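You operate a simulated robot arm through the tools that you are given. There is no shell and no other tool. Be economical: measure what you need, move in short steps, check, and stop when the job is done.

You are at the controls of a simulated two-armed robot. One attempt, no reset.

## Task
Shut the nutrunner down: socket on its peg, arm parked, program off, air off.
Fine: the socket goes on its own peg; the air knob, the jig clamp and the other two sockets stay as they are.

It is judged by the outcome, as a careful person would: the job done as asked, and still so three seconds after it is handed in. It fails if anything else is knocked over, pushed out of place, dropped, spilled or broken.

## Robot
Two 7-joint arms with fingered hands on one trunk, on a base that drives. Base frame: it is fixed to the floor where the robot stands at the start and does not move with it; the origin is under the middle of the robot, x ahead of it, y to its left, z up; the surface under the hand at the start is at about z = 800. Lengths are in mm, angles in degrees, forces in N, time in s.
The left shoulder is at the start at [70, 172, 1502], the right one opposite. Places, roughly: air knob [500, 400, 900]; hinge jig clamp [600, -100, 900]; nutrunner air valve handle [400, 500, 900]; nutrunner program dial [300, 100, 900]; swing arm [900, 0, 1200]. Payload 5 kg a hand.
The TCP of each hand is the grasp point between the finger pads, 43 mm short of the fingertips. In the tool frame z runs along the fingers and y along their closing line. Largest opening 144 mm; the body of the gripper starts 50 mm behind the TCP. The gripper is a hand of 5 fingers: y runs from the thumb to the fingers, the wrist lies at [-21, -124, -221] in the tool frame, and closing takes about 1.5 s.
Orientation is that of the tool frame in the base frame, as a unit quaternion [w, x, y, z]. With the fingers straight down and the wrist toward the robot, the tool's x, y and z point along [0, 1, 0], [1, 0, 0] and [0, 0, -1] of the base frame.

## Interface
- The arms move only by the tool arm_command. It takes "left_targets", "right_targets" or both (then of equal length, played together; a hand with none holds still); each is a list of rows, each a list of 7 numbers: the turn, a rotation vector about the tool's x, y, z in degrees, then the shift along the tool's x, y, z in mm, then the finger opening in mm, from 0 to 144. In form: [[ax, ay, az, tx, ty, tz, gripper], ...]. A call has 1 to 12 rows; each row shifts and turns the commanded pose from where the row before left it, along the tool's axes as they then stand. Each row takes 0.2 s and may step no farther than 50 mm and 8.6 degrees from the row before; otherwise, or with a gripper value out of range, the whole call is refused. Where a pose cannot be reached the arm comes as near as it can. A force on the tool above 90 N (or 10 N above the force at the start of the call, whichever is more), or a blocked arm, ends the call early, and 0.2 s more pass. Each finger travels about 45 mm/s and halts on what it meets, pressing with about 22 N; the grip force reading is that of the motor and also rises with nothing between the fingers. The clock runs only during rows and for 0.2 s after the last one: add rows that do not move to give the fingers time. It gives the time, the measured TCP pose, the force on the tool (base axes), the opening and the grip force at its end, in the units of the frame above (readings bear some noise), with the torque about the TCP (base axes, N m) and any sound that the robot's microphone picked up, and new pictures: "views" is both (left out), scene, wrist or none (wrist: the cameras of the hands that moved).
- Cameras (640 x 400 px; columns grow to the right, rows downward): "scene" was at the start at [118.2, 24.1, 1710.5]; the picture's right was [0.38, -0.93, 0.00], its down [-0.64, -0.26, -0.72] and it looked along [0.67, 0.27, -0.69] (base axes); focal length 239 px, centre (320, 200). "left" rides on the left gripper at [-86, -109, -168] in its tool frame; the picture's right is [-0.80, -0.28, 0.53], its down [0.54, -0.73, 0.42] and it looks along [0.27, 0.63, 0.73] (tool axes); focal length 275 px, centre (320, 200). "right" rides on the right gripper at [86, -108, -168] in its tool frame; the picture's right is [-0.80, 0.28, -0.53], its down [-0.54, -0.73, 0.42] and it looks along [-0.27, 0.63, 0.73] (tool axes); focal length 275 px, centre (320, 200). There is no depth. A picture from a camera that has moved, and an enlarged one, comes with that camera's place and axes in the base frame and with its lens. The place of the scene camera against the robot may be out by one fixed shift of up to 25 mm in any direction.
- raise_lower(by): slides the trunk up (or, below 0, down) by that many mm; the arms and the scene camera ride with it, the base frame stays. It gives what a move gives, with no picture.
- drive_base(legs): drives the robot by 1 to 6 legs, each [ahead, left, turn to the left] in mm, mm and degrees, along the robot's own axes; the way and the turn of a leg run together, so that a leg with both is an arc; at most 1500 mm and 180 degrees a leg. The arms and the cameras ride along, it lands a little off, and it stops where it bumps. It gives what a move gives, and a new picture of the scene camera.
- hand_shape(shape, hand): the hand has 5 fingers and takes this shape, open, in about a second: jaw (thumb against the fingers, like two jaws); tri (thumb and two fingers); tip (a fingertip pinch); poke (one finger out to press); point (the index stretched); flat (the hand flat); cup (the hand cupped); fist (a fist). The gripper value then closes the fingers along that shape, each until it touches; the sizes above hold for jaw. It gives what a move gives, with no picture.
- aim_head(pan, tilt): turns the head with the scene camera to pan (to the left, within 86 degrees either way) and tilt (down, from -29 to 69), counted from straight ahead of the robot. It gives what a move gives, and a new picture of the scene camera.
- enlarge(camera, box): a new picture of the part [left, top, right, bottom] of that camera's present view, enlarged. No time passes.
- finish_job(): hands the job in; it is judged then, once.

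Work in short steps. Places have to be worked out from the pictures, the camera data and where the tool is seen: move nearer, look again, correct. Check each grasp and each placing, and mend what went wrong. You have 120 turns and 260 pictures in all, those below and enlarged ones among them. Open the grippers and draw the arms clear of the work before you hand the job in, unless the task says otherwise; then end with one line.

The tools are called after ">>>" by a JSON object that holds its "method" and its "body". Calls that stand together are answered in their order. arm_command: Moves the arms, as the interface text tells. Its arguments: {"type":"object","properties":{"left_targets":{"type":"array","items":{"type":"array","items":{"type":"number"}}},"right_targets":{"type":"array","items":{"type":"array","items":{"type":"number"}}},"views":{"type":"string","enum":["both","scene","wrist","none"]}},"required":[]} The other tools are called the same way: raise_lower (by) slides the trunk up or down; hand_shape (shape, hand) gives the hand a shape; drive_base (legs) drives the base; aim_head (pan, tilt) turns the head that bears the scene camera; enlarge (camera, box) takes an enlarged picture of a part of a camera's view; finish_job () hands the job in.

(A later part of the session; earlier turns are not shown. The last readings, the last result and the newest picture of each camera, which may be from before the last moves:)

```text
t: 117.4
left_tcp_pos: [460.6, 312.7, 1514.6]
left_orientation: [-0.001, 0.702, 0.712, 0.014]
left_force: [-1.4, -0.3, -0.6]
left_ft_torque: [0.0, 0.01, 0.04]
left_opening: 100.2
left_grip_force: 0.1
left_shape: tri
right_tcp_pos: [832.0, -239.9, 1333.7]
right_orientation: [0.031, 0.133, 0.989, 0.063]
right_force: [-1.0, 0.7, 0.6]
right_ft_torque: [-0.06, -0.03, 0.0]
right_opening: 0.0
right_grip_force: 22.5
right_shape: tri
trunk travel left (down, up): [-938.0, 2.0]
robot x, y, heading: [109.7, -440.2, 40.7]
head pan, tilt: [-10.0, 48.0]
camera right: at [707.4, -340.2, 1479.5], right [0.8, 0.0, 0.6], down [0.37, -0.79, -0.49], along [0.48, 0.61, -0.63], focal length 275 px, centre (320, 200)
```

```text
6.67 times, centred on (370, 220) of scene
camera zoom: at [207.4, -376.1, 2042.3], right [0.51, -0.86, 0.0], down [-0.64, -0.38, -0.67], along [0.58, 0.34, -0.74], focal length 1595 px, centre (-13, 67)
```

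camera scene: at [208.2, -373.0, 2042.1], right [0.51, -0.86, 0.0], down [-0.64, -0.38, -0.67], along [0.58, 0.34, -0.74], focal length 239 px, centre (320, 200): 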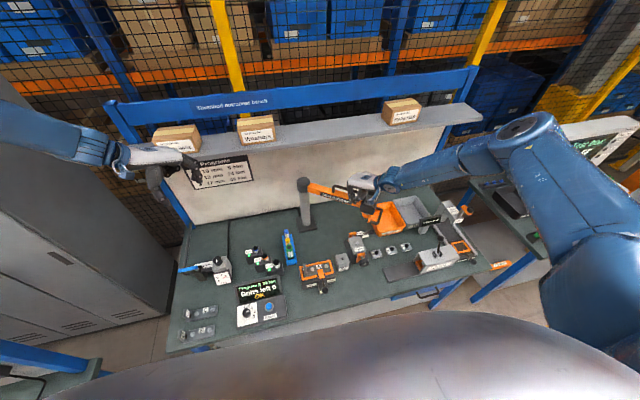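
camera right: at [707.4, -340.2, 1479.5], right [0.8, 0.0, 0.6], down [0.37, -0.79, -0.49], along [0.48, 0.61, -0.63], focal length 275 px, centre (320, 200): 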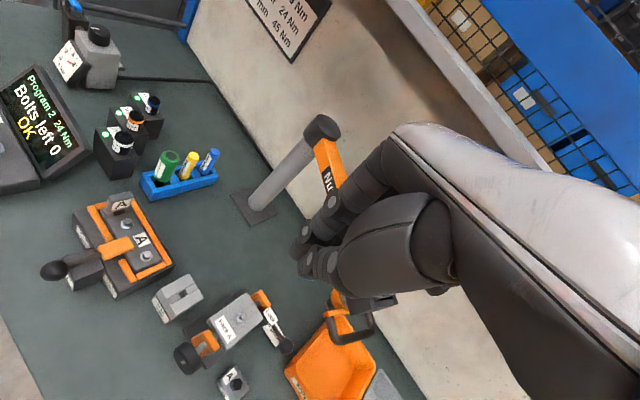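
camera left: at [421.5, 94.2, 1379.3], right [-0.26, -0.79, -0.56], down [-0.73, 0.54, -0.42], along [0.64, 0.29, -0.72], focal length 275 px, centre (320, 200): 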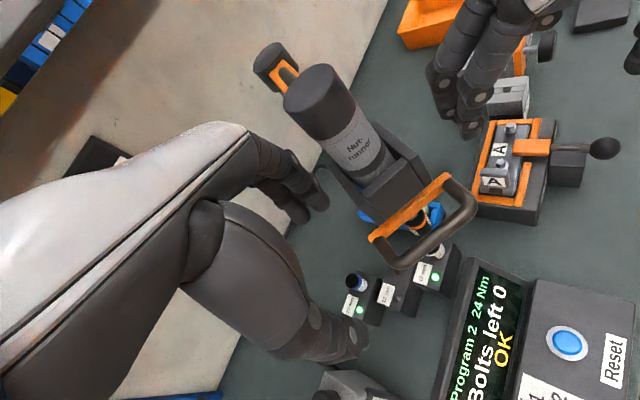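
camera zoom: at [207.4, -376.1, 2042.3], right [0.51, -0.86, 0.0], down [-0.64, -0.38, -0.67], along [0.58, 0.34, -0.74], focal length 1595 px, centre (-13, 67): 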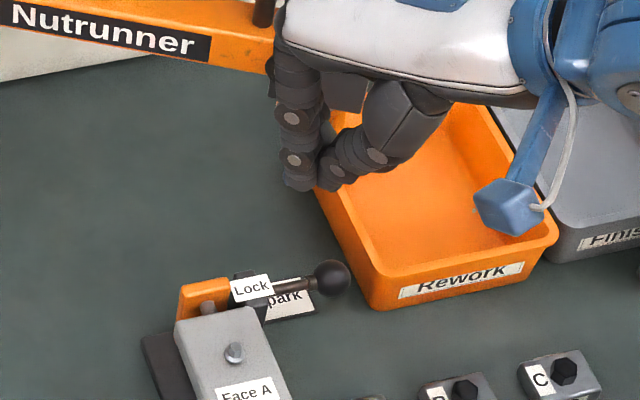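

The spindle now stands at about 290–293°, close over the label; I'll verify this later from another view. Next, the program dial with the left hand: I move the right hand back, lower the trunk 150 mm and bring the left hand above the dial.

>>> {"method": "arm_command", "body": {"right_targets": [[0, 0, 0, -5, -35, -5, 0], [0, 0, 0, -5, -35, -5, 0], [0, 0, 0, -5, -35, -5, 0]], "views": "none"}}

>>> {"method": "raise_lower", "body": {"by": -150}}

>>> {"method": "arm_command", "body": {"left_targets": [[0, 0, 0, -36, -19, 0, 100], [0, 0, 0, -36, -19, 0, 100], [0, 0, 0, -36, -19, 0, 100], [0, 0, 0, -36, -19, 0, 100], [0, 0, 0, -36, -19, 0, 100], [0, 0, 0, -36, -19, 0, 100]], "views": "wrist"}}

>>> {"method": "aim_head", "body": {"pan": 25, "tilt": 55}}

```text
t: 118.2
left_tcp_pos: [460.2, 310.1, 1516.3]
left_orientation: [-0.002, 0.702, 0.712, 0.014]
left_force: [-0.8, -0.1, -0.3]
left_ft_torque: [0.06, -0.05, 0.01]
left_opening: 100.1
left_grip_force: 0.0
left_shape: tri
right_tcp_pos: [813.8, -348.9, 1336.3]
right_orientation: [0.032, 0.134, 0.988, 0.064]
right_force: [-0.8, -0.6, 0.1]
right_ft_torque: [0.02, -0.01, 0.0]
right_opening: 0.1
right_grip_force: 22.1
right_shape: tri
trunk travel left (down, up): [-938.0, 2.0]
robot x, y, heading: [109.9, -441.1, 40.5]
head pan, tilt: [-10.0, 48.0]
```

```text
t: 120.0
left_tcp_pos: [462.8, 312.1, 1363.6]
left_orientation: [-0.001, 0.703, 0.711, 0.014]
left_force: [0.4, 0.3, -0.1]
left_ft_torque: [-0.03, -0.01, -0.01]
left_opening: 100.1
left_grip_force: 0.3
left_shape: tri
right_tcp_pos: [816.7, -346.6, 1183.5]
right_orientation: [0.032, 0.134, 0.989, 0.062]
right_force: [-0.5, 0.7, 0.5]
right_ft_torque: [-0.02, -0.01, -0.01]
right_opening: 0.1
right_grip_force: 22.3
right_shape: tri
trunk travel left (down, up): [-788.0, 152.0]
robot x, y, heading: [114.4, -445.2, 40.6]
head pan, tilt: [-10.0, 48.0]
```

```text
t: 121.4
left_tcp_pos: [349.1, 94.6, 1357.4]
left_orientation: [-0.001, 0.702, 0.712, 0.015]
left_force: [-0.1, -0.9, 0.7]
left_ft_torque: [0.01, -0.04, 0.03]
left_opening: 100.2
left_grip_force: 0.1
left_shape: tri
right_tcp_pos: [813.2, -347.5, 1185.5]
right_orientation: [0.032, 0.134, 0.988, 0.063]
right_force: [0.0, -0.6, -0.5]
right_ft_torque: [0.06, -0.05, -0.02]
right_opening: 0.0
right_grip_force: 22.2
right_shape: tri
trunk travel left (down, up): [-788.0, 152.0]
robot x, y, heading: [111.9, -443.1, 40.7]
head pan, tilt: [-10.0, 48.0]
camera left: at [240.7, 3.7, 1522.1], right [-0.26, -0.79, -0.56], down [-0.72, 0.54, -0.43], along [0.64, 0.29, -0.71], focal length 275 px, centre (320, 200)
```

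left: 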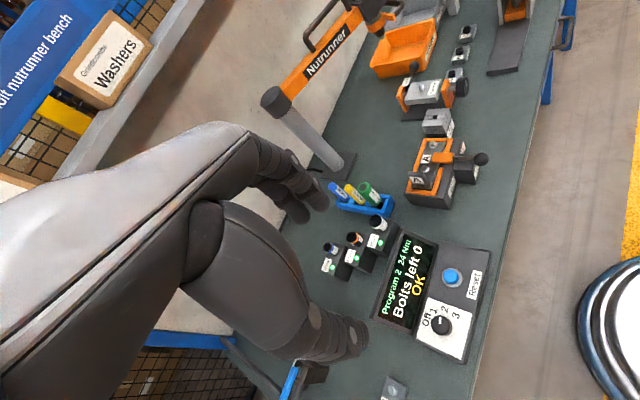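

```text
t: 122.4
left_tcp_pos: [351.9, 96.7, 1356.5]
left_orientation: [-0.002, 0.702, 0.712, 0.013]
left_force: [-0.6, 1.0, 0.2]
left_ft_torque: [-0.03, -0.02, 0.02]
left_opening: 100.3
left_grip_force: 0.1
left_shape: tri
right_tcp_pos: [816.6, -348.0, 1183.6]
right_orientation: [0.03, 0.135, 0.989, 0.062]
right_force: [0.0, -0.3, -0.4]
right_ft_torque: [0.02, 0.0, 0.01]
right_opening: 0.0
right_grip_force: 22.1
right_shape: tri
trunk travel left (down, up): [-788.0, 152.0]
robot x, y, heading: [112.6, -442.3, 40.4]
head pan, tilt: [25.0, 55.0]
camera scene: at [171.1, -349.4, 1882.9], right [0.91, -0.41, 0.0], down [-0.34, -0.75, -0.57], along [0.24, 0.52, -0.82], focal length 239 px, centre (320, 200)
```

scene: 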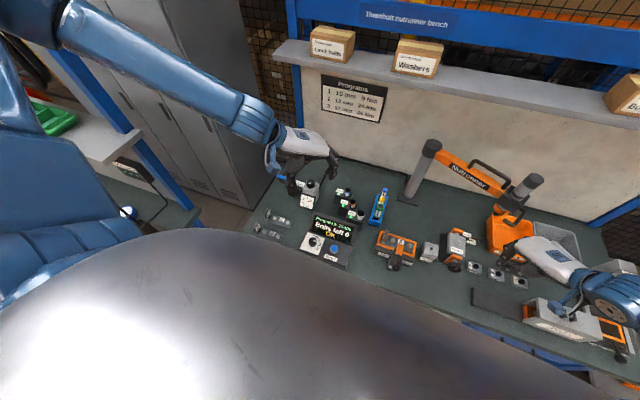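

Now I have clear views of both the parked arm and the dial; I enlarge them.

>>> {"method": "enlarge", "body": {"camera": "scene", "box": [400, 130, 580, 270]}}

>>> {"method": "enlarge", "body": {"camera": "left", "box": [260, 0, 480, 180]}}

>>> {"method": "enlarge", "body": {"camera": "left", "box": [360, 230, 500, 370]}}

>>> {"method": "enlarge", "body": {"camera": "scene", "box": [290, 205, 370, 275]}}

```text
2.86 times, centred on (490, 200) of scene
camera zoom: at [171.1, -349.4, 1882.9], right [0.91, -0.41, 0.0], down [-0.34, -0.75, -0.57], along [0.24, 0.52, -0.82], focal length 683 px, centre (-166, 200)
```

zoom: 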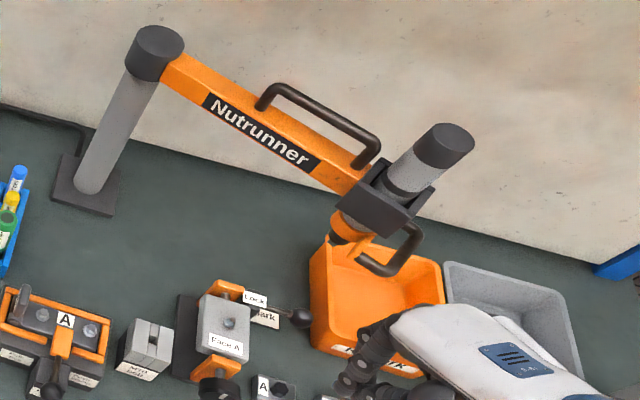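

```text
2.22 times, centred on (370, 90) of left
camera zoom: at [243.5, 5.7, 1521.3], right [-0.26, -0.79, -0.56], down [-0.73, 0.54, -0.42], along [0.64, 0.29, -0.72], focal length 612 px, centre (209, 444)
```

zoom: 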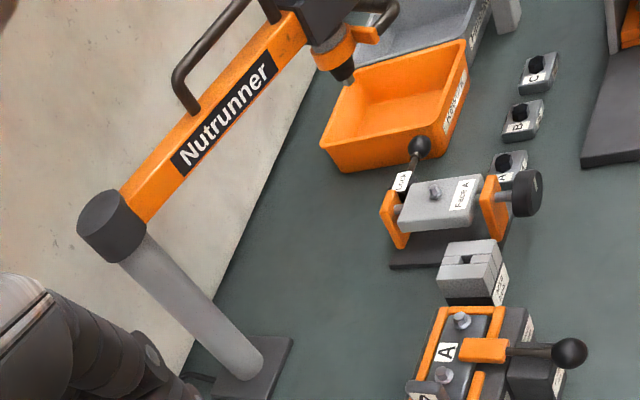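

```text
2.86 times, centred on (430, 300) of left
camera zoom: at [243.5, 5.7, 1521.3], right [-0.26, -0.79, -0.56], down [-0.73, 0.54, -0.42], along [0.64, 0.29, -0.72], focal length 786 px, centre (6, -86)
```

zoom: 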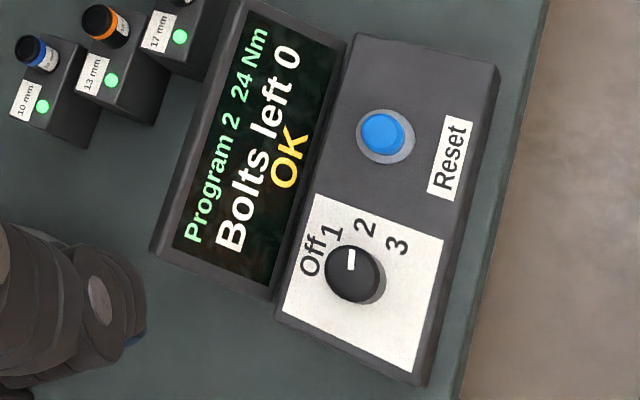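

```text
5.71 times, centred on (330, 240) of scene
camera zoom: at [171.1, -349.4, 1882.9], right [0.91, -0.41, 0.0], down [-0.34, -0.75, -0.57], along [0.24, 0.52, -0.82], focal length 1367 px, centre (263, -29)
```

zoom: 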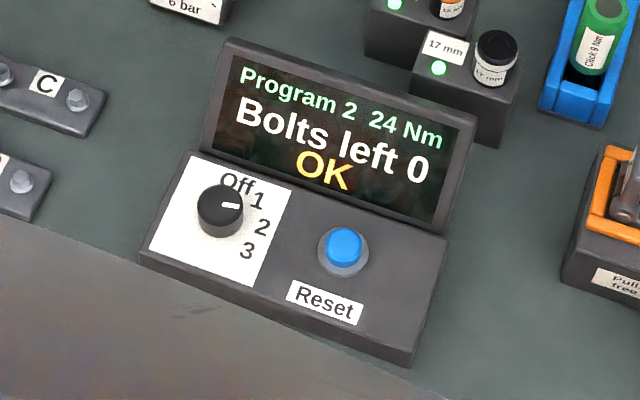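

The cap's bearing from the post works out to 290.2°, and the label centre to about 290°: the arm is parked over its mark. Now the dial: it stands at "2"; "Off" is about 75–80° counter-clockwise. I lower the left hand over it.

>>> {"method": "arm_command", "body": {"left_targets": [[0, 0, 0, 2, 0, 48, 80], [0, 0, 0, 2, 0, 48, 80], [0, 0, 0, 2, 0, 48, 80], [0, 0, 0, 2, 0, 48, 80], [0, 0, 0, 2, 0, 48, 80]], "views": "wrist"}}

>>> {"method": "enlarge", "body": {"camera": "scene", "box": [270, 150, 370, 260]}}

```text
t: 123.6
left_tcp_pos: [340.8, 120.9, 1183.1]
left_orientation: [-0.002, 0.703, 0.711, 0.014]
left_force: [1.3, -0.4, 0.1]
left_ft_torque: [0.03, 0.05, 0.0]
left_opening: 80.2
left_grip_force: 0.0
left_shape: tri
left hand out of reach, approached as far as the arm can: row 4, 5
right_tcp_pos: [817.1, -348.5, 1182.4]
right_orientation: [0.031, 0.135, 0.988, 0.062]
right_force: [0.0, -0.1, -0.1]
right_ft_torque: [0.02, 0.02, 0.03]
right_opening: 0.0
right_grip_force: 22.3
right_shape: tri
trunk travel left (down, up): [-788.0, 152.0]
robot x, y, heading: [108.2, -442.2, 40.5]
head pan, tilt: [25.0, 55.0]
camera left: at [232.8, 29.6, 1348.0], right [-0.27, -0.79, -0.56], down [-0.72, 0.54, -0.42], along [0.64, 0.29, -0.71], focal length 275 px, centre (320, 200)
```

left: 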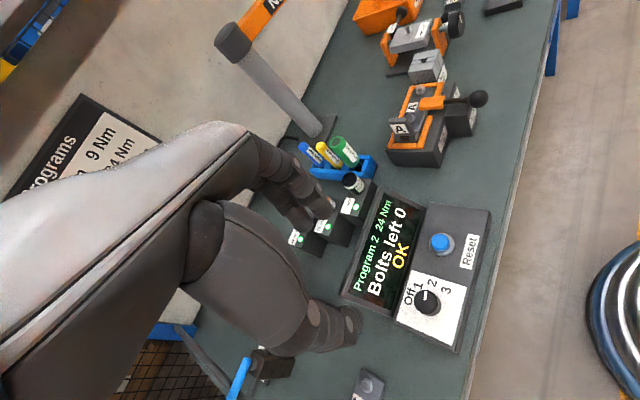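

```text
3.64 times, centred on (320, 205) of scene
camera zoom: at [173.3, -352.0, 1882.9], right [0.91, -0.41, 0.0], down [-0.34, -0.75, -0.57], along [0.24, 0.52, -0.82], focal length 870 px, centre (320, 182)
```

zoom: 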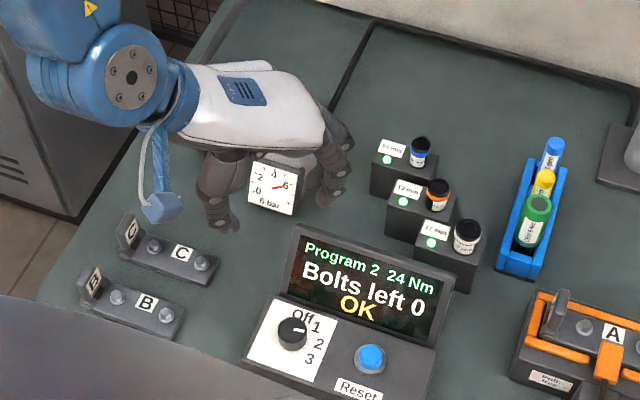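

At this yaw the hand can't go lower. I turn it back to the neutral yaw and try descending over the dial.

>>> {"method": "arm_command", "body": {"left_targets": [[0, 0, -8, 0, 0, 0, 80], [0, 0, -8, 0, 0, 0, 80], [0, 0, -8, 0, 0, 0, 80], [0, 0, -8, 0, 0, 0, 80], [0, 0, -8, 0, 0, 0, 80], [0, 0, 0, -9, 5, 40, 80], [0, 0, 0, -9, 5, 40, 80]], "views": "wrist"}}

```text
t: 125.2
left_tcp_pos: [335.4, 151.2, 1206.3]
left_orientation: [0.005, 0.416, 0.909, 0.013]
left_force: [0.1, -0.2, 0.9]
left_ft_torque: [-0.02, -0.02, -0.02]
left_opening: 80.3
left_grip_force: 0.0
left_shape: tri
left hand out of reach, approached as far as the arm can: row 1, 2, 3, 4, 5, 6, 7
right_tcp_pos: [816.1, -346.4, 1184.6]
right_orientation: [0.033, 0.133, 0.989, 0.062]
right_force: [-0.1, 0.2, 0.7]
right_ft_torque: [0.0, -0.05, 0.03]
right_opening: 0.2
right_grip_force: 22.5
right_shape: tri
trunk travel left (down, up): [-788.0, 152.0]
robot x, y, heading: [110.4, -440.2, 40.6]
head pan, tilt: [25.0, 55.0]
camera left: at [308.7, 11.5, 1370.5], right [0.31, -0.78, -0.54], down [-0.9, -0.05, -0.44], along [0.31, 0.63, -0.72], focal length 275 px, centre (320, 200)
```

left: 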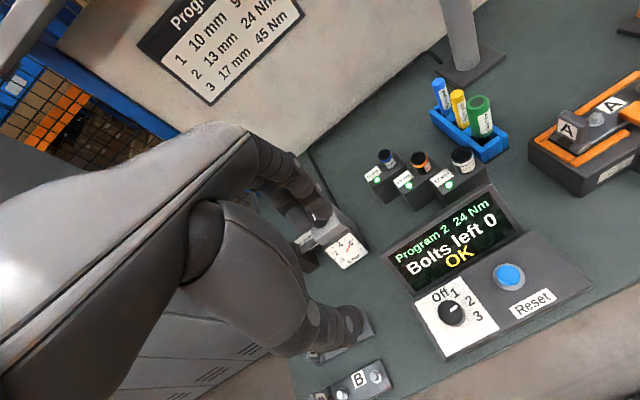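

Close-in targets are the difficulty; farther ahead worked well for the right hand. I drive back 180 mm, and then reach out to the dial with the left hand.

>>> {"method": "drive_base", "body": {"legs": [[-180, 0, 0]]}}

>>> {"method": "arm_command", "body": {"left_targets": [[0, 0, 0, -8, 35, 0, 80], [0, 0, 0, -8, 35, 0, 80], [0, 0, 0, -8, 35, 20, 80], [0, 0, 0, -8, 35, 30, 80], [0, 0, 0, -8, 20, 40, 80]], "views": "wrist"}}

```text
t: 126.7
left_tcp_pos: [202.2, 32.0, 1203.3]
left_orientation: [0.003, 0.42, 0.907, 0.011]
left_force: [0.6, 1.3, -0.1]
left_ft_torque: [-0.04, 0.03, -0.05]
left_opening: 80.0
left_grip_force: 0.0
left_shape: tri
right_tcp_pos: [678.0, -469.6, 1182.6]
right_orientation: [0.03, 0.137, 0.988, 0.061]
right_force: [0.0, 0.5, -1.0]
right_ft_torque: [-0.03, 0.03, 0.01]
right_opening: 0.0
right_grip_force: 21.8
right_shape: tri
trunk travel left (down, up): [-788.0, 152.0]
robot x, y, heading: [-29.9, -558.2, 40.3]
head pan, tilt: [25.0, 55.0]
camera scene: at [34.9, -465.8, 1882.5], right [0.91, -0.42, 0.0], down [-0.34, -0.74, -0.57], along [0.24, 0.52, -0.82], focal length 239 px, centre (320, 200)
```

scene: 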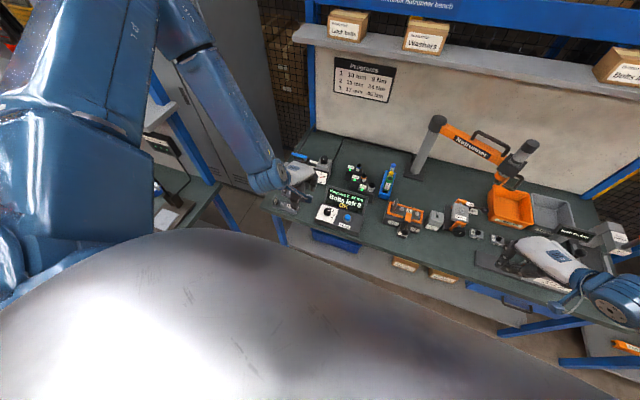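

```text
t: 127.9
left_tcp_pos: [299.1, 121.2, 1219.8]
left_orientation: [0.003, 0.421, 0.907, 0.012]
left_force: [-0.1, 0.1, -0.5]
left_ft_torque: [-0.03, 0.01, 0.04]
left_opening: 80.0
left_grip_force: 0.1
left_shape: tri
left hand out of reach, approached as far as the arm can: row 1, 2, 3, 4, 5
right_tcp_pos: [677.6, -471.3, 1185.8]
right_orientation: [0.031, 0.137, 0.988, 0.061]
right_force: [0.5, 0.4, 1.1]
right_ft_torque: [0.01, 0.02, 0.01]
right_opening: 0.0
right_grip_force: 22.4
right_shape: tri
trunk travel left (down, up): [-788.0, 152.0]
robot x, y, heading: [-30.7, -559.6, 40.1]
head pan, tilt: [25.0, 55.0]
camera left: at [271.0, -18.1, 1383.8], right [0.31, -0.78, -0.54], down [-0.9, -0.05, -0.44], along [0.32, 0.62, -0.71], focal length 275 px, centre (320, 200)
```

left: 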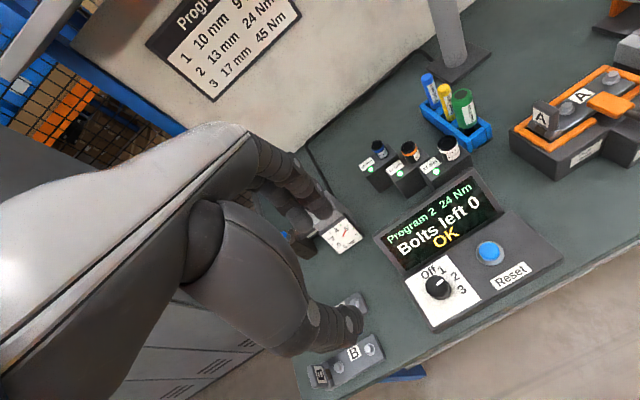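

The left arm can't go low out to its own side, whereas the right arm worked well across the middle, and its free yaw direction is the one the dial needs. I raise both hands a little and drive left 220 mm to use the right hand on the dial.

>>> {"method": "arm_command", "body": {"left_targets": [[0, 0, 0, 0, -20, -45, 80], [0, 0, 0, 0, -30, -35, 80], [0, 0, 0, 0, -30, -35, 80]], "right_targets": [[0, 0, 0, 0, 0, -40, 0], [0, 0, 0, 0, 0, -40, 40], [0, 0, 0, 0, 0, -40, 80]], "views": "none"}}

>>> {"method": "drive_base", "body": {"legs": [[0, 220, 0]]}}

>>> {"method": "raise_lower", "body": {"by": -150}}

>>> {"method": "aim_head", "body": {"pan": 8, "tilt": 52}}

```text
t: 128.7
left_tcp_pos: [236.5, 64.8, 1332.5]
left_orientation: [0.005, 0.421, 0.907, 0.014]
left_force: [-0.4, -0.2, -0.5]
left_ft_torque: [0.05, -0.01, -0.01]
left_opening: 80.2
left_grip_force: 0.1
left_shape: tri
right_tcp_pos: [665.3, -486.5, 1307.8]
right_orientation: [0.032, 0.138, 0.988, 0.062]
right_force: [-0.5, 0.1, 0.1]
right_ft_torque: [0.05, -0.04, -0.01]
right_opening: 31.8
right_grip_force: 0.1
right_shape: tri
trunk travel left (down, up): [-788.0, 152.0]
robot x, y, heading: [-28.9, -564.7, 40.3]
head pan, tilt: [25.0, 55.0]
```

```text
t: 130.4
left_tcp_pos: [99.4, 229.9, 1332.8]
left_orientation: [0.003, 0.419, 0.908, 0.014]
left_force: [0.2, -0.8, -0.2]
left_ft_torque: [0.06, 0.04, 0.02]
left_opening: 80.0
left_grip_force: 0.1
left_shape: tri
right_tcp_pos: [529.4, -318.9, 1303.6]
right_orientation: [0.03, 0.138, 0.988, 0.063]
right_force: [-0.1, -0.2, 0.1]
right_ft_torque: [0.07, 0.07, -0.01]
right_opening: 79.8
right_grip_force: 0.2
right_shape: tri
trunk travel left (down, up): [-788.0, 152.0]
robot x, y, heading: [-170.0, -390.7, 40.2]
head pan, tilt: [25.0, 55.0]
camera scene: at [-105.8, -307.8, 1883.1], right [0.91, -0.42, 0.0], down [-0.34, -0.74, -0.57], along [0.24, 0.52, -0.82], focal length 239 px, centre (320, 200)
```

scene: 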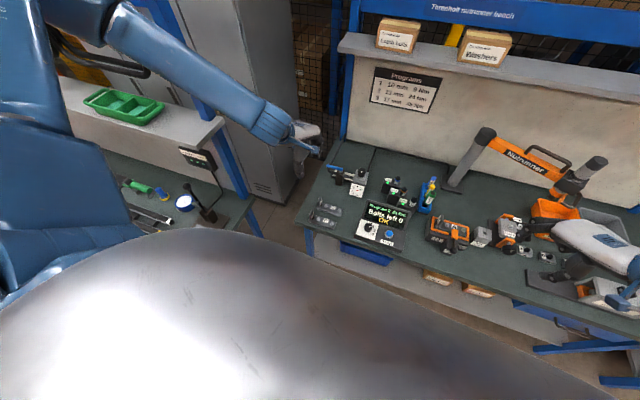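

```text
t: 132.2
left_tcp_pos: [94.4, 235.0, 1182.6]
left_orientation: [0.004, 0.419, 0.908, 0.013]
left_force: [-0.7, -0.1, -0.5]
left_ft_torque: [0.02, -0.01, 0.0]
left_opening: 80.4
left_grip_force: 0.1
left_shape: tri
right_tcp_pos: [525.9, -315.8, 1154.8]
right_orientation: [0.032, 0.137, 0.988, 0.062]
right_force: [0.1, 0.2, 0.3]
right_ft_torque: [-0.03, -0.04, -0.01]
right_opening: 79.6
right_grip_force: 0.1
right_shape: tri
trunk travel left (down, up): [-638.0, 302.0]
robot x, y, heading: [-174.0, -393.2, 40.2]
head pan, tilt: [25.0, 55.0]
```

```text
t: 133.0
left_tcp_pos: [94.8, 234.6, 1182.8]
left_orientation: [0.004, 0.419, 0.908, 0.013]
left_force: [0.0, 0.2, 0.1]
left_ft_torque: [-0.02, -0.03, 0.01]
left_opening: 80.1
left_grip_force: 0.1
left_shape: tri
right_tcp_pos: [525.8, -316.6, 1154.2]
right_orientation: [0.032, 0.138, 0.988, 0.062]
right_force: [-0.4, 0.7, -0.7]
right_ft_torque: [-0.03, 0.0, 0.01]
right_opening: 79.6
right_grip_force: 0.1
right_shape: tri
trunk travel left (down, up): [-638.0, 302.0]
robot x, y, heading: [-173.2, -393.5, 40.2]
head pan, tilt: [8.0, 52.0]
camera scene: at [-91.6, -311.8, 1736.9], right [0.75, -0.66, 0.0], down [-0.52, -0.59, -0.62], along [0.41, 0.46, -0.79], focal length 239 px, centre (320, 200)
```

scene: 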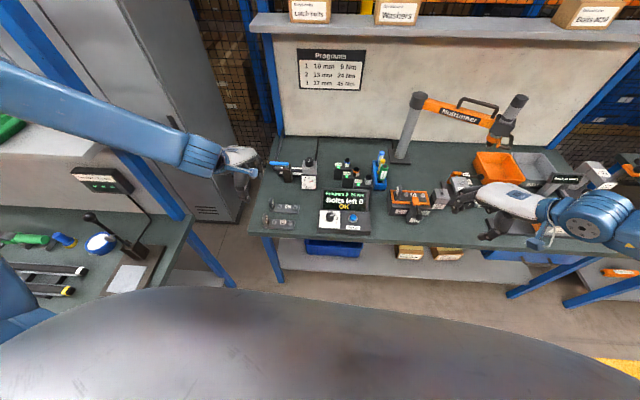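

The dial is now straight ahead of the robot. I bring the right hand over it at height, then turn it clockwise in preparation.

>>> {"method": "arm_command", "body": {"right_targets": [[0, 0, 0, 27.5, 35, 2, 80], [0, 0, 0, 27.5, 35, 2, 80], [0, 0, 0, 27.5, 35, 2, 80], [0, 0, 0, 27.5, 35, 2, 80], [0, 0, 0, 27.5, 35, 2, 80], [0, 0, 0, 27.5, 35, 2, 80], [0, 0, 0, 27.5, 35, 2, 80], [0, 0, 0, 27.5, 35, 2, 80], [0, 0, 0, 27.5, 35, 2, 80], [0, 0, 0, 27.5, 35, 2, 80]], "views": "none"}}

>>> {"method": "arm_command", "body": {"right_targets": [[0, 0, 8, 0, 0, 0, 80], [0, 0, 8, 0, 0, 0, 80], [0, 0, 8, 0, 0, 0, 80], [0, 0, 8, 0, 0, 0, 80], [0, 0, 8, 0, 0, 0, 80]]}}

```text
t: 135.2
left_tcp_pos: [95.2, 236.0, 1180.3]
left_orientation: [0.005, 0.421, 0.907, 0.011]
left_force: [0.0, 0.3, -0.4]
left_ft_torque: [-0.04, 0.0, -0.01]
left_opening: 80.0
left_grip_force: 0.0
left_shape: tri
right_tcp_pos: [359.3, 99.6, 1164.3]
right_orientation: [0.032, 0.138, 0.988, 0.06]
right_force: [0.3, 0.9, 0.6]
right_ft_torque: [-0.04, 0.03, 0.0]
right_opening: 79.9
right_grip_force: 0.1
right_shape: tri
trunk travel left (down, up): [-638.0, 302.0]
robot x, y, heading: [-171.4, -396.4, 40.5]
head pan, tilt: [8.0, 52.0]
```

```text
t: 136.4
left_tcp_pos: [93.3, 234.6, 1180.6]
left_orientation: [0.005, 0.42, 0.908, 0.012]
left_force: [0.6, 0.4, 0.1]
left_ft_torque: [-0.02, 0.01, 0.0]
left_opening: 80.1
left_grip_force: 0.1
left_shape: tri
right_tcp_pos: [358.5, 97.1, 1167.5]
right_orientation: [0.008, 0.468, 0.881, 0.068]
right_force: [0.2, -0.6, -0.5]
right_ft_torque: [0.0, -0.01, 0.01]
right_opening: 80.0
right_grip_force: 0.0
right_shape: tri
trunk travel left (down, up): [-638.0, 302.0]
robot x, y, heading: [-173.8, -393.1, 40.3]
head pan, tilt: [8.0, 52.0]
camera scene: at [-92.3, -310.0, 1736.8], right [0.75, -0.67, 0.0], down [-0.52, -0.59, -0.62], along [0.41, 0.46, -0.79], focal length 239 px, centre (320, 200)
camera right: at [206.6, 89.5, 1322.9], right [0.64, -0.56, 0.53], down [-0.26, -0.8, -0.54], along [0.72, 0.21, -0.66], focal length 275 px, centre (320, 200)
```

scene: 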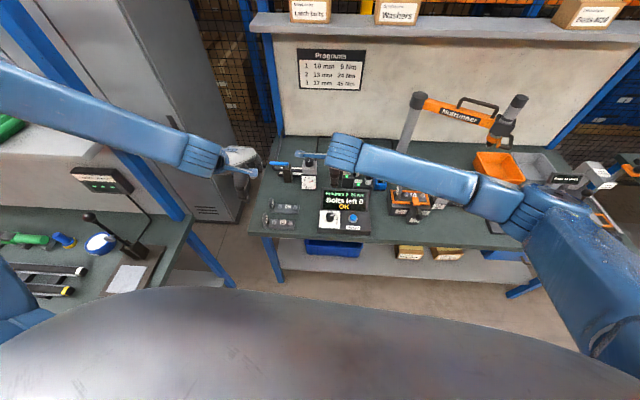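
right: 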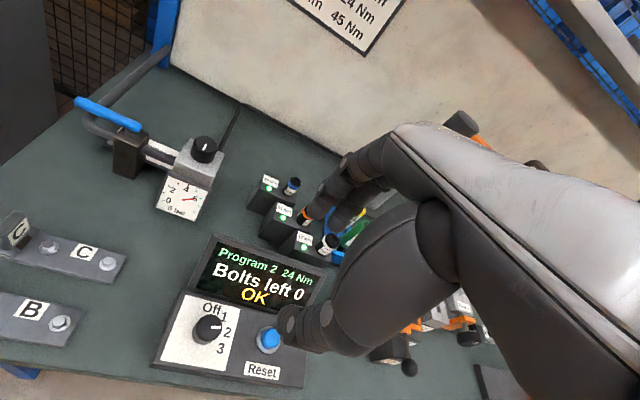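

The right hand reaches well here. I shift it over the dial and go down 120 mm for a closer look.

>>> {"method": "arm_command", "body": {"right_targets": [[0, 0, 0, 3.5, -3.7, 30, 80], [0, 0, 0, 3.5, -3.7, 30, 80], [0, 0, 0, 3.5, -3.7, 30, 80], [0, 0, 0, 3.5, -3.7, 30, 80]], "views": "wrist"}}

>>> {"method": "enlarge", "body": {"camera": "right", "box": [120, 200, 340, 400]}}

>>> {"method": "enlarge", "body": {"camera": "scene", "box": [280, 150, 400, 250]}}

```text
t: 137.4
left_tcp_pos: [95.8, 234.2, 1180.9]
left_orientation: [0.004, 0.42, 0.907, 0.013]
left_force: [0.1, -0.2, 0.3]
left_ft_torque: [0.0, -0.01, 0.01]
left_opening: 80.1
left_grip_force: 0.1
left_shape: tri
right_tcp_pos: [348.8, 115.1, 1047.9]
right_orientation: [0.008, 0.468, 0.881, 0.069]
right_force: [0.2, 0.9, 0.6]
right_ft_torque: [-0.03, 0.01, -0.03]
right_opening: 79.8
right_grip_force: 0.1
right_shape: tri
trunk travel left (down, up): [-638.0, 302.0]
robot x, y, heading: [-171.0, -389.6, 40.4]
head pan, tilt: [8.0, 52.0]
camera right: at [196.8, 108.5, 1203.9], right [0.64, -0.56, 0.53], down [-0.26, -0.8, -0.54], along [0.72, 0.21, -0.66], focal length 275 px, centre (320, 200)
```

right: 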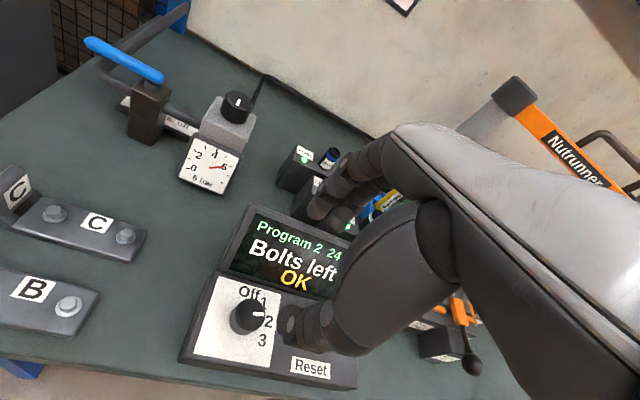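

```text
2.00 times, centred on (230, 300) of right
camera zoom: at [196.8, 108.5, 1203.9], right [0.64, -0.56, 0.53], down [-0.26, -0.8, -0.54], along [0.72, 0.21, -0.66], focal length 551 px, centre (500, 0)
```

zoom: 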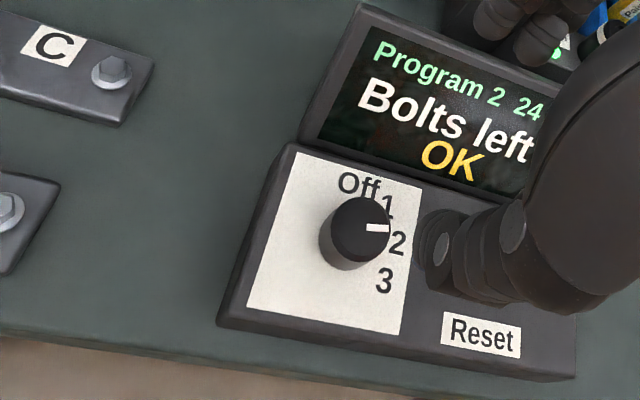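

```text
4.00 times, centred on (340, 200) of scene
camera zoom: at [-91.2, -310.9, 1736.8], right [0.75, -0.67, 0.0], down [-0.52, -0.59, -0.62], along [0.41, 0.46, -0.79], focal length 957 px, centre (240, 200)
```

zoom: 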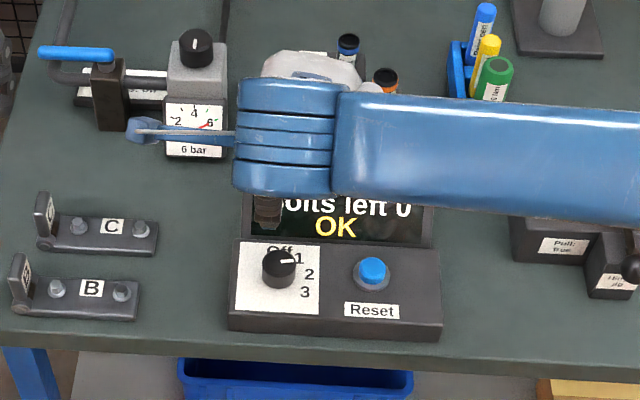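

Two views from the right camera agree on the knob's top: about (338,115,887). I preset the yaw a bit further clockwise, narrow the fingers to 56 mm and come down over the knob partway.

>>> {"method": "arm_command", "body": {"right_targets": [[0, 0, 8, 0, 0, 0, 70], [0, 0, 8, 0, 0, 0, 60], [0, 0, 0, -2, -10, 0, 56], [0, 0, 0, -2, -10, 0, 56], [0, 0, 0, -1.7, -2.2, 20, 56], [0, 0, 0, -1.7, -2.2, 20, 56], [0, 0, 0, -1.7, -2.2, 20, 56]], "views": "wrist"}}

>>> {"method": "enlarge", "body": {"camera": "right", "box": [160, 200, 400, 400]}}

>>> {"method": "enlarge", "body": {"camera": "scene", "box": [280, 160, 380, 240]}}

```text
t: 139.0
left_tcp_pos: [95.0, 234.2, 1182.4]
left_orientation: [0.004, 0.42, 0.908, 0.013]
left_force: [0.7, -0.7, 0.5]
left_ft_torque: [0.01, -0.03, -0.02]
left_opening: 80.0
left_grip_force: 0.2
left_shape: tri
right_tcp_pos: [328.1, 103.8, 985.3]
right_orientation: [0.0, 0.586, 0.807, 0.071]
right_force: [-0.8, 0.1, 0.2]
right_ft_torque: [-0.01, 0.02, -0.01]
right_opening: 56.6
right_grip_force: 0.1
right_shape: tri
trunk travel left (down, up): [-638.0, 302.0]
robot x, y, heading: [-172.4, -394.3, 40.2]
head pan, tilt: [8.0, 52.0]
camera right: at [186.1, 134.0, 1145.1], right [0.48, -0.73, 0.49], down [-0.48, -0.69, -0.54], along [0.74, 0.02, -0.68], focal length 275 px, centre (320, 200)
```

right: 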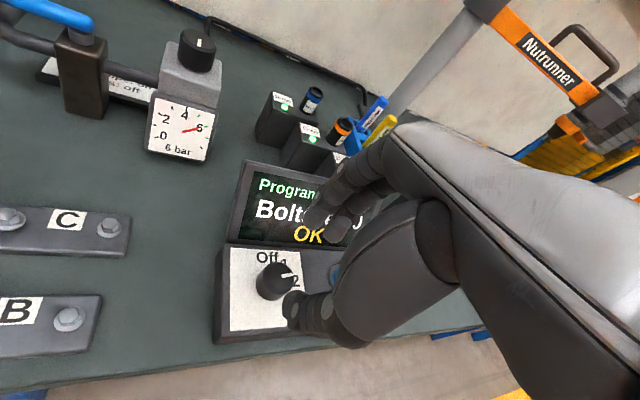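

```text
2.00 times, centred on (280, 300) of right
camera zoom: at [186.1, 134.0, 1145.1], right [0.48, -0.73, 0.49], down [-0.48, -0.69, -0.54], along [0.74, 0.02, -0.68], focal length 551 px, centre (400, 0)
```

zoom: 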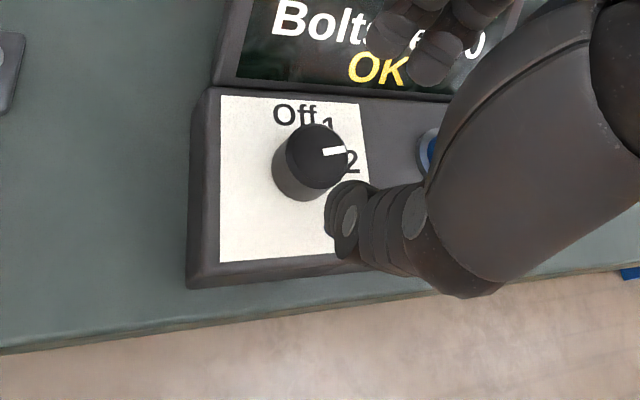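

```text
5.00 times, centred on (330, 200) of scene
camera zoom: at [-91.7, -311.7, 1736.9], right [0.75, -0.67, 0.0], down [-0.52, -0.59, -0.62], along [0.41, 0.46, -0.79], focal length 1196 px, centre (270, 200)
```

zoom: 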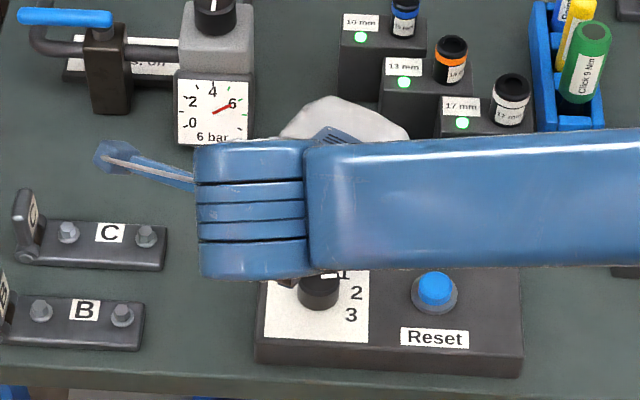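

Thumb and fingers straddle the knob (center error about 7 mm sideways). I correct and descend to z≈935, then close lightly.

>>> {"method": "arm_command", "body": {"right_targets": [[0, 0, 0, 1, -1.5, 16, 56], [0, 0, 0, 1, -1.5, 16, 56], [0, 0, 0, 1, -1.5, 16, 56]], "views": "wrist"}}

>>> {"method": "enlarge", "body": {"camera": "right", "box": [160, 200, 400, 400]}}

```text
t: 139.8
left_tcp_pos: [94.0, 233.6, 1180.6]
left_orientation: [0.004, 0.419, 0.908, 0.013]
left_force: [0.6, 0.4, -0.6]
left_ft_torque: [-0.02, -0.02, 0.0]
left_opening: 80.3
left_grip_force: 0.0
left_shape: tri
right_tcp_pos: [326.5, 109.9, 938.3]
right_orientation: [-0.002, 0.585, 0.808, 0.069]
right_force: [-0.1, 0.0, 0.1]
right_ft_torque: [0.04, -0.03, 0.0]
right_opening: 56.7
right_grip_force: 0.1
right_shape: tri
trunk travel left (down, up): [-638.0, 302.0]
robot x, y, heading: [-169.1, -394.4, 40.4]
head pan, tilt: [8.0, 52.0]
camera right: at [184.5, 139.8, 1097.1], right [0.48, -0.73, 0.49], down [-0.48, -0.69, -0.54], along [0.74, 0.02, -0.68], focal length 275 px, centre (320, 200)
```

right: 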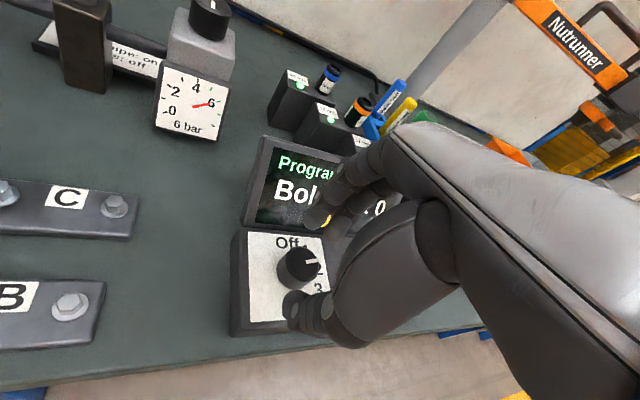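

```text
2.00 times, centred on (280, 300) of right
camera zoom: at [184.5, 139.8, 1097.1], right [0.48, -0.73, 0.49], down [-0.48, -0.69, -0.54], along [0.74, 0.02, -0.68], focal length 551 px, centre (400, 0)
```

zoom: 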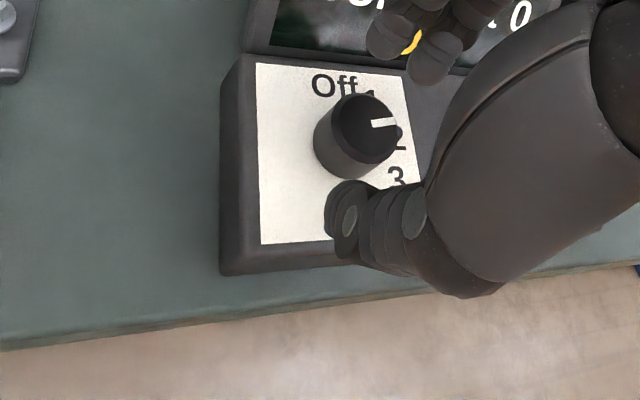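

The tips are just above the knob's top. I go down 18 mm more, watching the force, then close.

>>> {"method": "arm_command", "body": {"right_targets": [[0, 0, 0, -0.8, -1, 9, 56], [0, 0, 0, -0.8, -1, 9, 56], [0, 0, 0, 0, 0, 0, 50], [0, 0, 0, 0, 0, 0, 42], [0, 0, 0, 0, 0, 0, 34], [0, 0, 0, 0, 0, 0, 28], [0, 0, 0, 0, 0, 0, 20], [0, 0, 0, 0, 0, 0, 20]], "views": "wrist"}}

>>> {"method": "enlarge", "body": {"camera": "right", "box": [160, 200, 400, 400]}}

```text
t: 141.6
left_tcp_pos: [94.3, 233.5, 1181.0]
left_orientation: [0.004, 0.419, 0.908, 0.013]
left_force: [0.3, 0.3, -1.0]
left_ft_torque: [0.01, 0.05, 0.0]
left_opening: 80.3
left_grip_force: 0.0
left_shape: tri
right_tcp_pos: [327.8, 109.4, 919.3]
right_orientation: [-0.001, 0.585, 0.808, 0.07]
right_force: [0.7, -1.0, 0.1]
right_ft_torque: [0.01, 0.02, 0.01]
right_opening: 20.1
right_grip_force: 0.2
right_shape: tri
trunk travel left (down, up): [-638.0, 302.0]
robot x, y, heading: [-172.0, -390.4, 40.1]
head pan, tilt: [8.0, 52.0]
camera right: at [184.3, 139.4, 1078.8], right [0.48, -0.73, 0.49], down [-0.48, -0.69, -0.54], along [0.74, 0.02, -0.68], focal length 275 px, centre (320, 200)
```

right: 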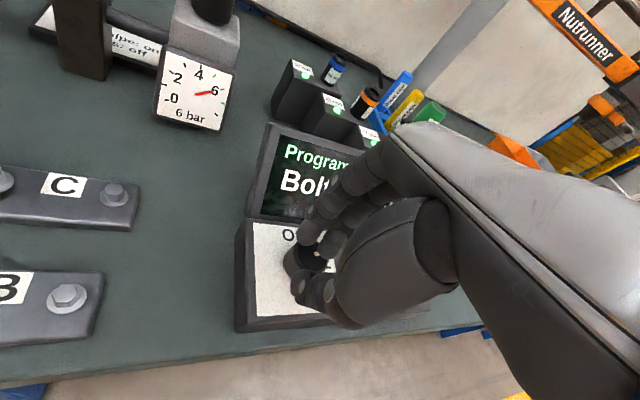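

```text
2.00 times, centred on (280, 300) of right
camera zoom: at [184.3, 139.4, 1078.8], right [0.48, -0.73, 0.49], down [-0.48, -0.69, -0.54], along [0.74, 0.02, -0.68], focal length 551 px, centre (400, 0)
```

zoom: 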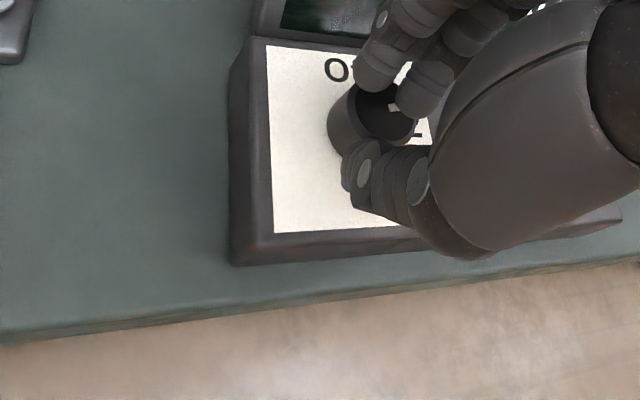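

Not yet in contact at 20; the knob should be felt near 15–18. I close further.

>>> {"method": "arm_command", "body": {"right_targets": [[0, 0, 0, 0, 0, 0, 12], [0, 0, 0, 0, 0, 0, 5], [0, 0, 0, 0, 0, 0, 2], [0, 0, 0, 0, 0, 0, 2]], "views": "none"}}

>>> {"method": "enlarge", "body": {"camera": "right", "box": [240, 200, 360, 320]}}

```text
t: 142.6
left_tcp_pos: [95.5, 234.4, 1181.2]
left_orientation: [0.004, 0.42, 0.908, 0.012]
left_force: [-1.1, -0.4, -0.2]
left_ft_torque: [0.05, 0.02, -0.01]
left_opening: 80.3
left_grip_force: 0.0
left_shape: tri
right_tcp_pos: [327.4, 109.9, 918.4]
right_orientation: [-0.001, 0.585, 0.808, 0.068]
right_force: [0.0, -0.1, 0.6]
right_ft_torque: [-0.01, 0.0, 0.01]
right_opening: 0.0
right_grip_force: 22.1
right_shape: tri
trunk travel left (down, up): [-638.0, 302.0]
robot x, y, heading: [-172.0, -394.5, 40.3]
head pan, tilt: [8.0, 52.0]
```

```text
3.33 times, centred on (300, 260) of right
camera zoom: at [184.3, 139.2, 1078.8], right [0.48, -0.73, 0.49], down [-0.48, -0.69, -0.54], along [0.74, 0.02, -0.68], focal length 918 px, centre (387, 0)
```

zoom: 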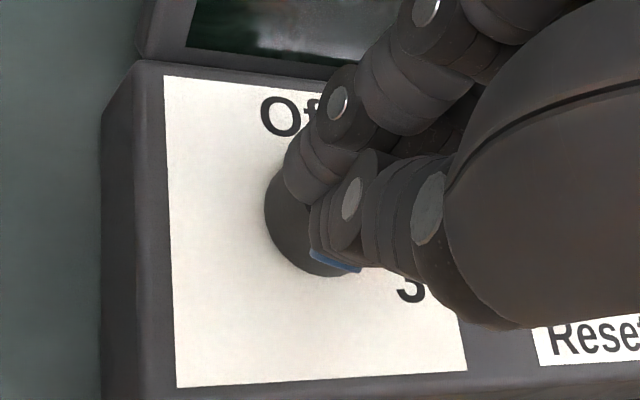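

The fingers closed just above the knob. I open, go down another 22 mm watching force, and close again.

>>> {"method": "arm_command", "body": {"right_targets": [[0, 0, 0, 0, 0, 0, 30], [0, 0, 0, 0, 0, 0, 56], [0, 0, 0, 0, 0, 0, 56], [0, 0, 0, 0, 0, 0, 56], [0, 0, 0, 0, 0, 0, 56], [0, 0, 0, -0.8, -1, 8, 56], [0, 0, 0, -0.8, -1, 8, 56], [0, 0, 0, -0.8, -1, 7, 56]], "views": "none"}}

>>> {"method": "enlarge", "body": {"camera": "right", "box": [200, 180, 400, 340]}}

```text
t: 144.4
left_tcp_pos: [93.4, 231.6, 1183.7]
left_orientation: [0.004, 0.42, 0.907, 0.013]
left_force: [-0.2, -0.2, 0.6]
left_ft_torque: [0.0, 0.03, 0.01]
left_opening: 80.1
left_grip_force: 0.1
left_shape: tri
right_tcp_pos: [328.0, 109.6, 900.1]
right_orientation: [-0.001, 0.585, 0.808, 0.071]
right_force: [4.4, 0.9, 19.4]
right_ft_torque: [0.1, -0.91, 0.0]
right_opening: 57.9
right_grip_force: 0.0
right_shape: tri
trunk travel left (down, up): [-638.0, 302.0]
robot x, y, heading: [-170.1, -398.9, 40.2]
head pan, tilt: [8.0, 52.0]
```

```text
2.50 times, centred on (300, 260) of right
camera zoom: at [185.0, 138.3, 1059.1], right [0.47, -0.73, 0.49], down [-0.48, -0.68, -0.55], along [0.74, 0.02, -0.67], focal length 688 px, centre (370, 50)
```

zoom: 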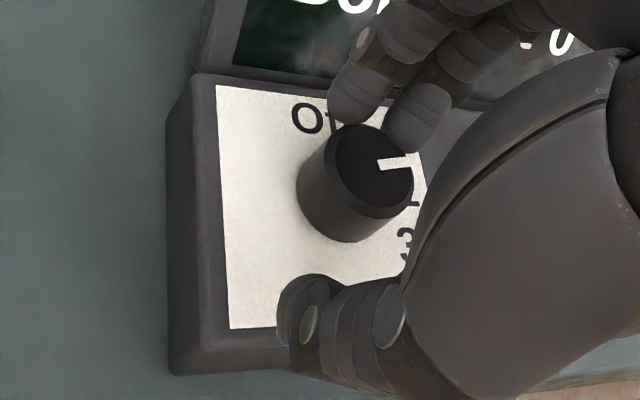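

The fingertips now touch the panel behind the knob (19 N). I lift 4 mm and close; thumb and fingers should meet the knob's sides.

>>> {"method": "arm_command", "body": {"right_targets": [[0, 0, 0, 0, 0, -5, 50], [0, 0, 0, 0, 0, 0, 40], [0, 0, 0, 0, 0, 0, 30], [0, 0, 0, 0, 0, 0, 20], [0, 0, 0, 0, 0, 0, 10], [0, 0, 0, 0, 0, 0, 5], [0, 0, 0, 0, 0, 0, 5]], "views": "none"}}

>>> {"method": "enlarge", "body": {"camera": "right", "box": [200, 180, 400, 340]}}

```text
t: 146.0
left_tcp_pos: [91.5, 235.0, 1181.8]
left_orientation: [0.005, 0.419, 0.908, 0.012]
left_force: [-0.8, -0.5, -0.3]
left_ft_torque: [-0.01, -0.01, -0.02]
left_opening: 80.3
left_grip_force: 0.0
left_shape: tri
right_tcp_pos: [319.8, 110.6, 900.3]
right_orientation: [-0.002, 0.582, 0.81, 0.069]
right_force: [0.1, 15.0, 19.2]
right_ft_torque: [0.89, -0.54, 0.47]
right_opening: 21.3
right_grip_force: 15.1
right_shape: tri
trunk travel left (down, up): [-638.0, 302.0]
robot x, y, heading: [-172.4, -394.9, 40.3]
head pan, tilt: [8.0, 52.0]
```

```text
2.50 times, centred on (300, 260) of right
camera zoom: at [177.8, 139.3, 1061.3], right [0.48, -0.72, 0.49], down [-0.48, -0.69, -0.54], along [0.73, 0.03, -0.68], focal length 688 px, centre (370, 50)
```

zoom: 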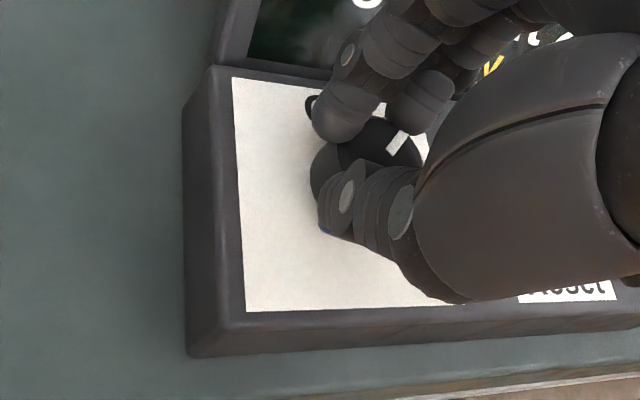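

The knob is gripped (grip 15 N). I turn counter-clockwise about the knob's axis, 40° first.

>>> {"method": "arm_command", "body": {"right_targets": [[0, 0, -8, -2.3, 0.2, 0, 5], [0, 0, -8, -2.3, 0.2, 0, 5], [0, 0, -8, -2.3, 0.2, 0, 5], [0, 0, -8, -2.3, 0.2, 0, 5], [0, 0, -8, -2.3, 0.2, 0, 5]], "views": "scene"}}

>>> {"method": "enlarge", "body": {"camera": "right", "box": [180, 180, 380, 340]}}

>>> {"method": "enlarge", "body": {"camera": "scene", "box": [290, 160, 390, 240]}}

```text
t: 147.2
left_tcp_pos: [92.2, 233.2, 1183.4]
left_orientation: [0.005, 0.42, 0.908, 0.014]
left_force: [-0.2, 0.0, -0.6]
left_ft_torque: [0.01, 0.03, -0.02]
left_opening: 79.8
left_grip_force: 0.0
left_shape: tri
right_tcp_pos: [328.3, 101.4, 902.1]
right_orientation: [0.018, 0.339, 0.938, 0.066]
right_force: [-23.8, 3.7, 9.6]
right_ft_torque: [0.36, 0.72, 0.4]
right_opening: 17.4
right_grip_force: 22.3
right_shape: tri
right hand out of reach, approached as far as the arm can: row 5
trunk travel left (down, up): [-638.0, 302.0]
robot x, y, heading: [-169.1, -393.3, 40.2]
head pan, tilt: [8.0, 52.0]
camera scene: at [-96.8, -312.7, 1737.1], right [0.75, -0.66, 0.0], down [-0.52, -0.59, -0.62], along [0.41, 0.46, -0.79], focal length 239 px, centre (320, 200)
```

scene: 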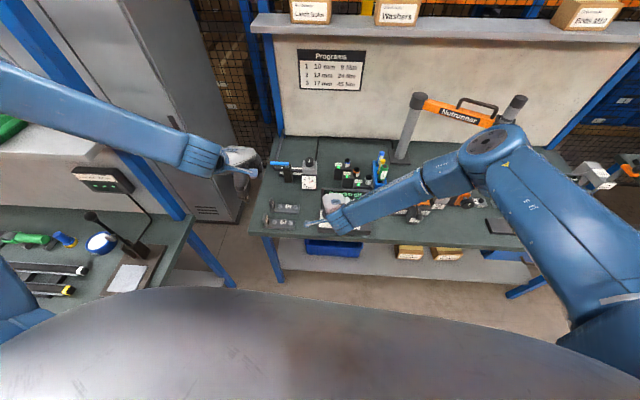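

```text
2.50 times, centred on (280, 260) of right
camera zoom: at [179.8, 54.1, 1053.4], right [0.75, -0.35, 0.56], down [-0.01, -0.85, -0.53], along [0.66, 0.39, -0.64], focal length 688 px, centre (420, 50)
```

zoom: 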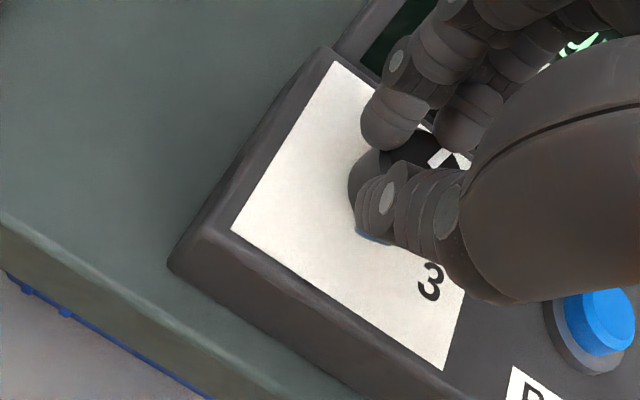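

```text
5.00 times, centred on (340, 200) of scene
camera zoom: at [-96.8, -312.7, 1737.1], right [0.75, -0.66, 0.0], down [-0.52, -0.59, -0.62], along [0.41, 0.46, -0.79], focal length 1196 px, centre (220, 200)
```

zoom: 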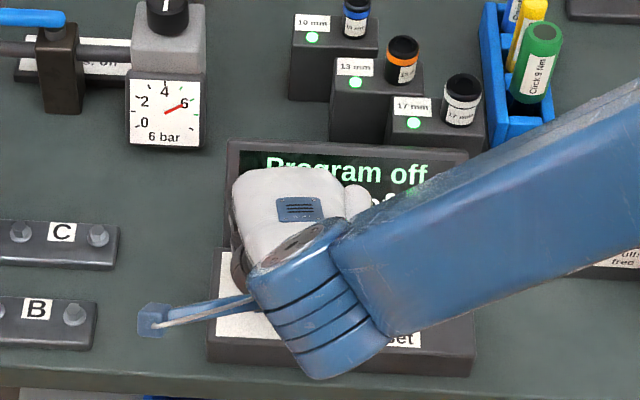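

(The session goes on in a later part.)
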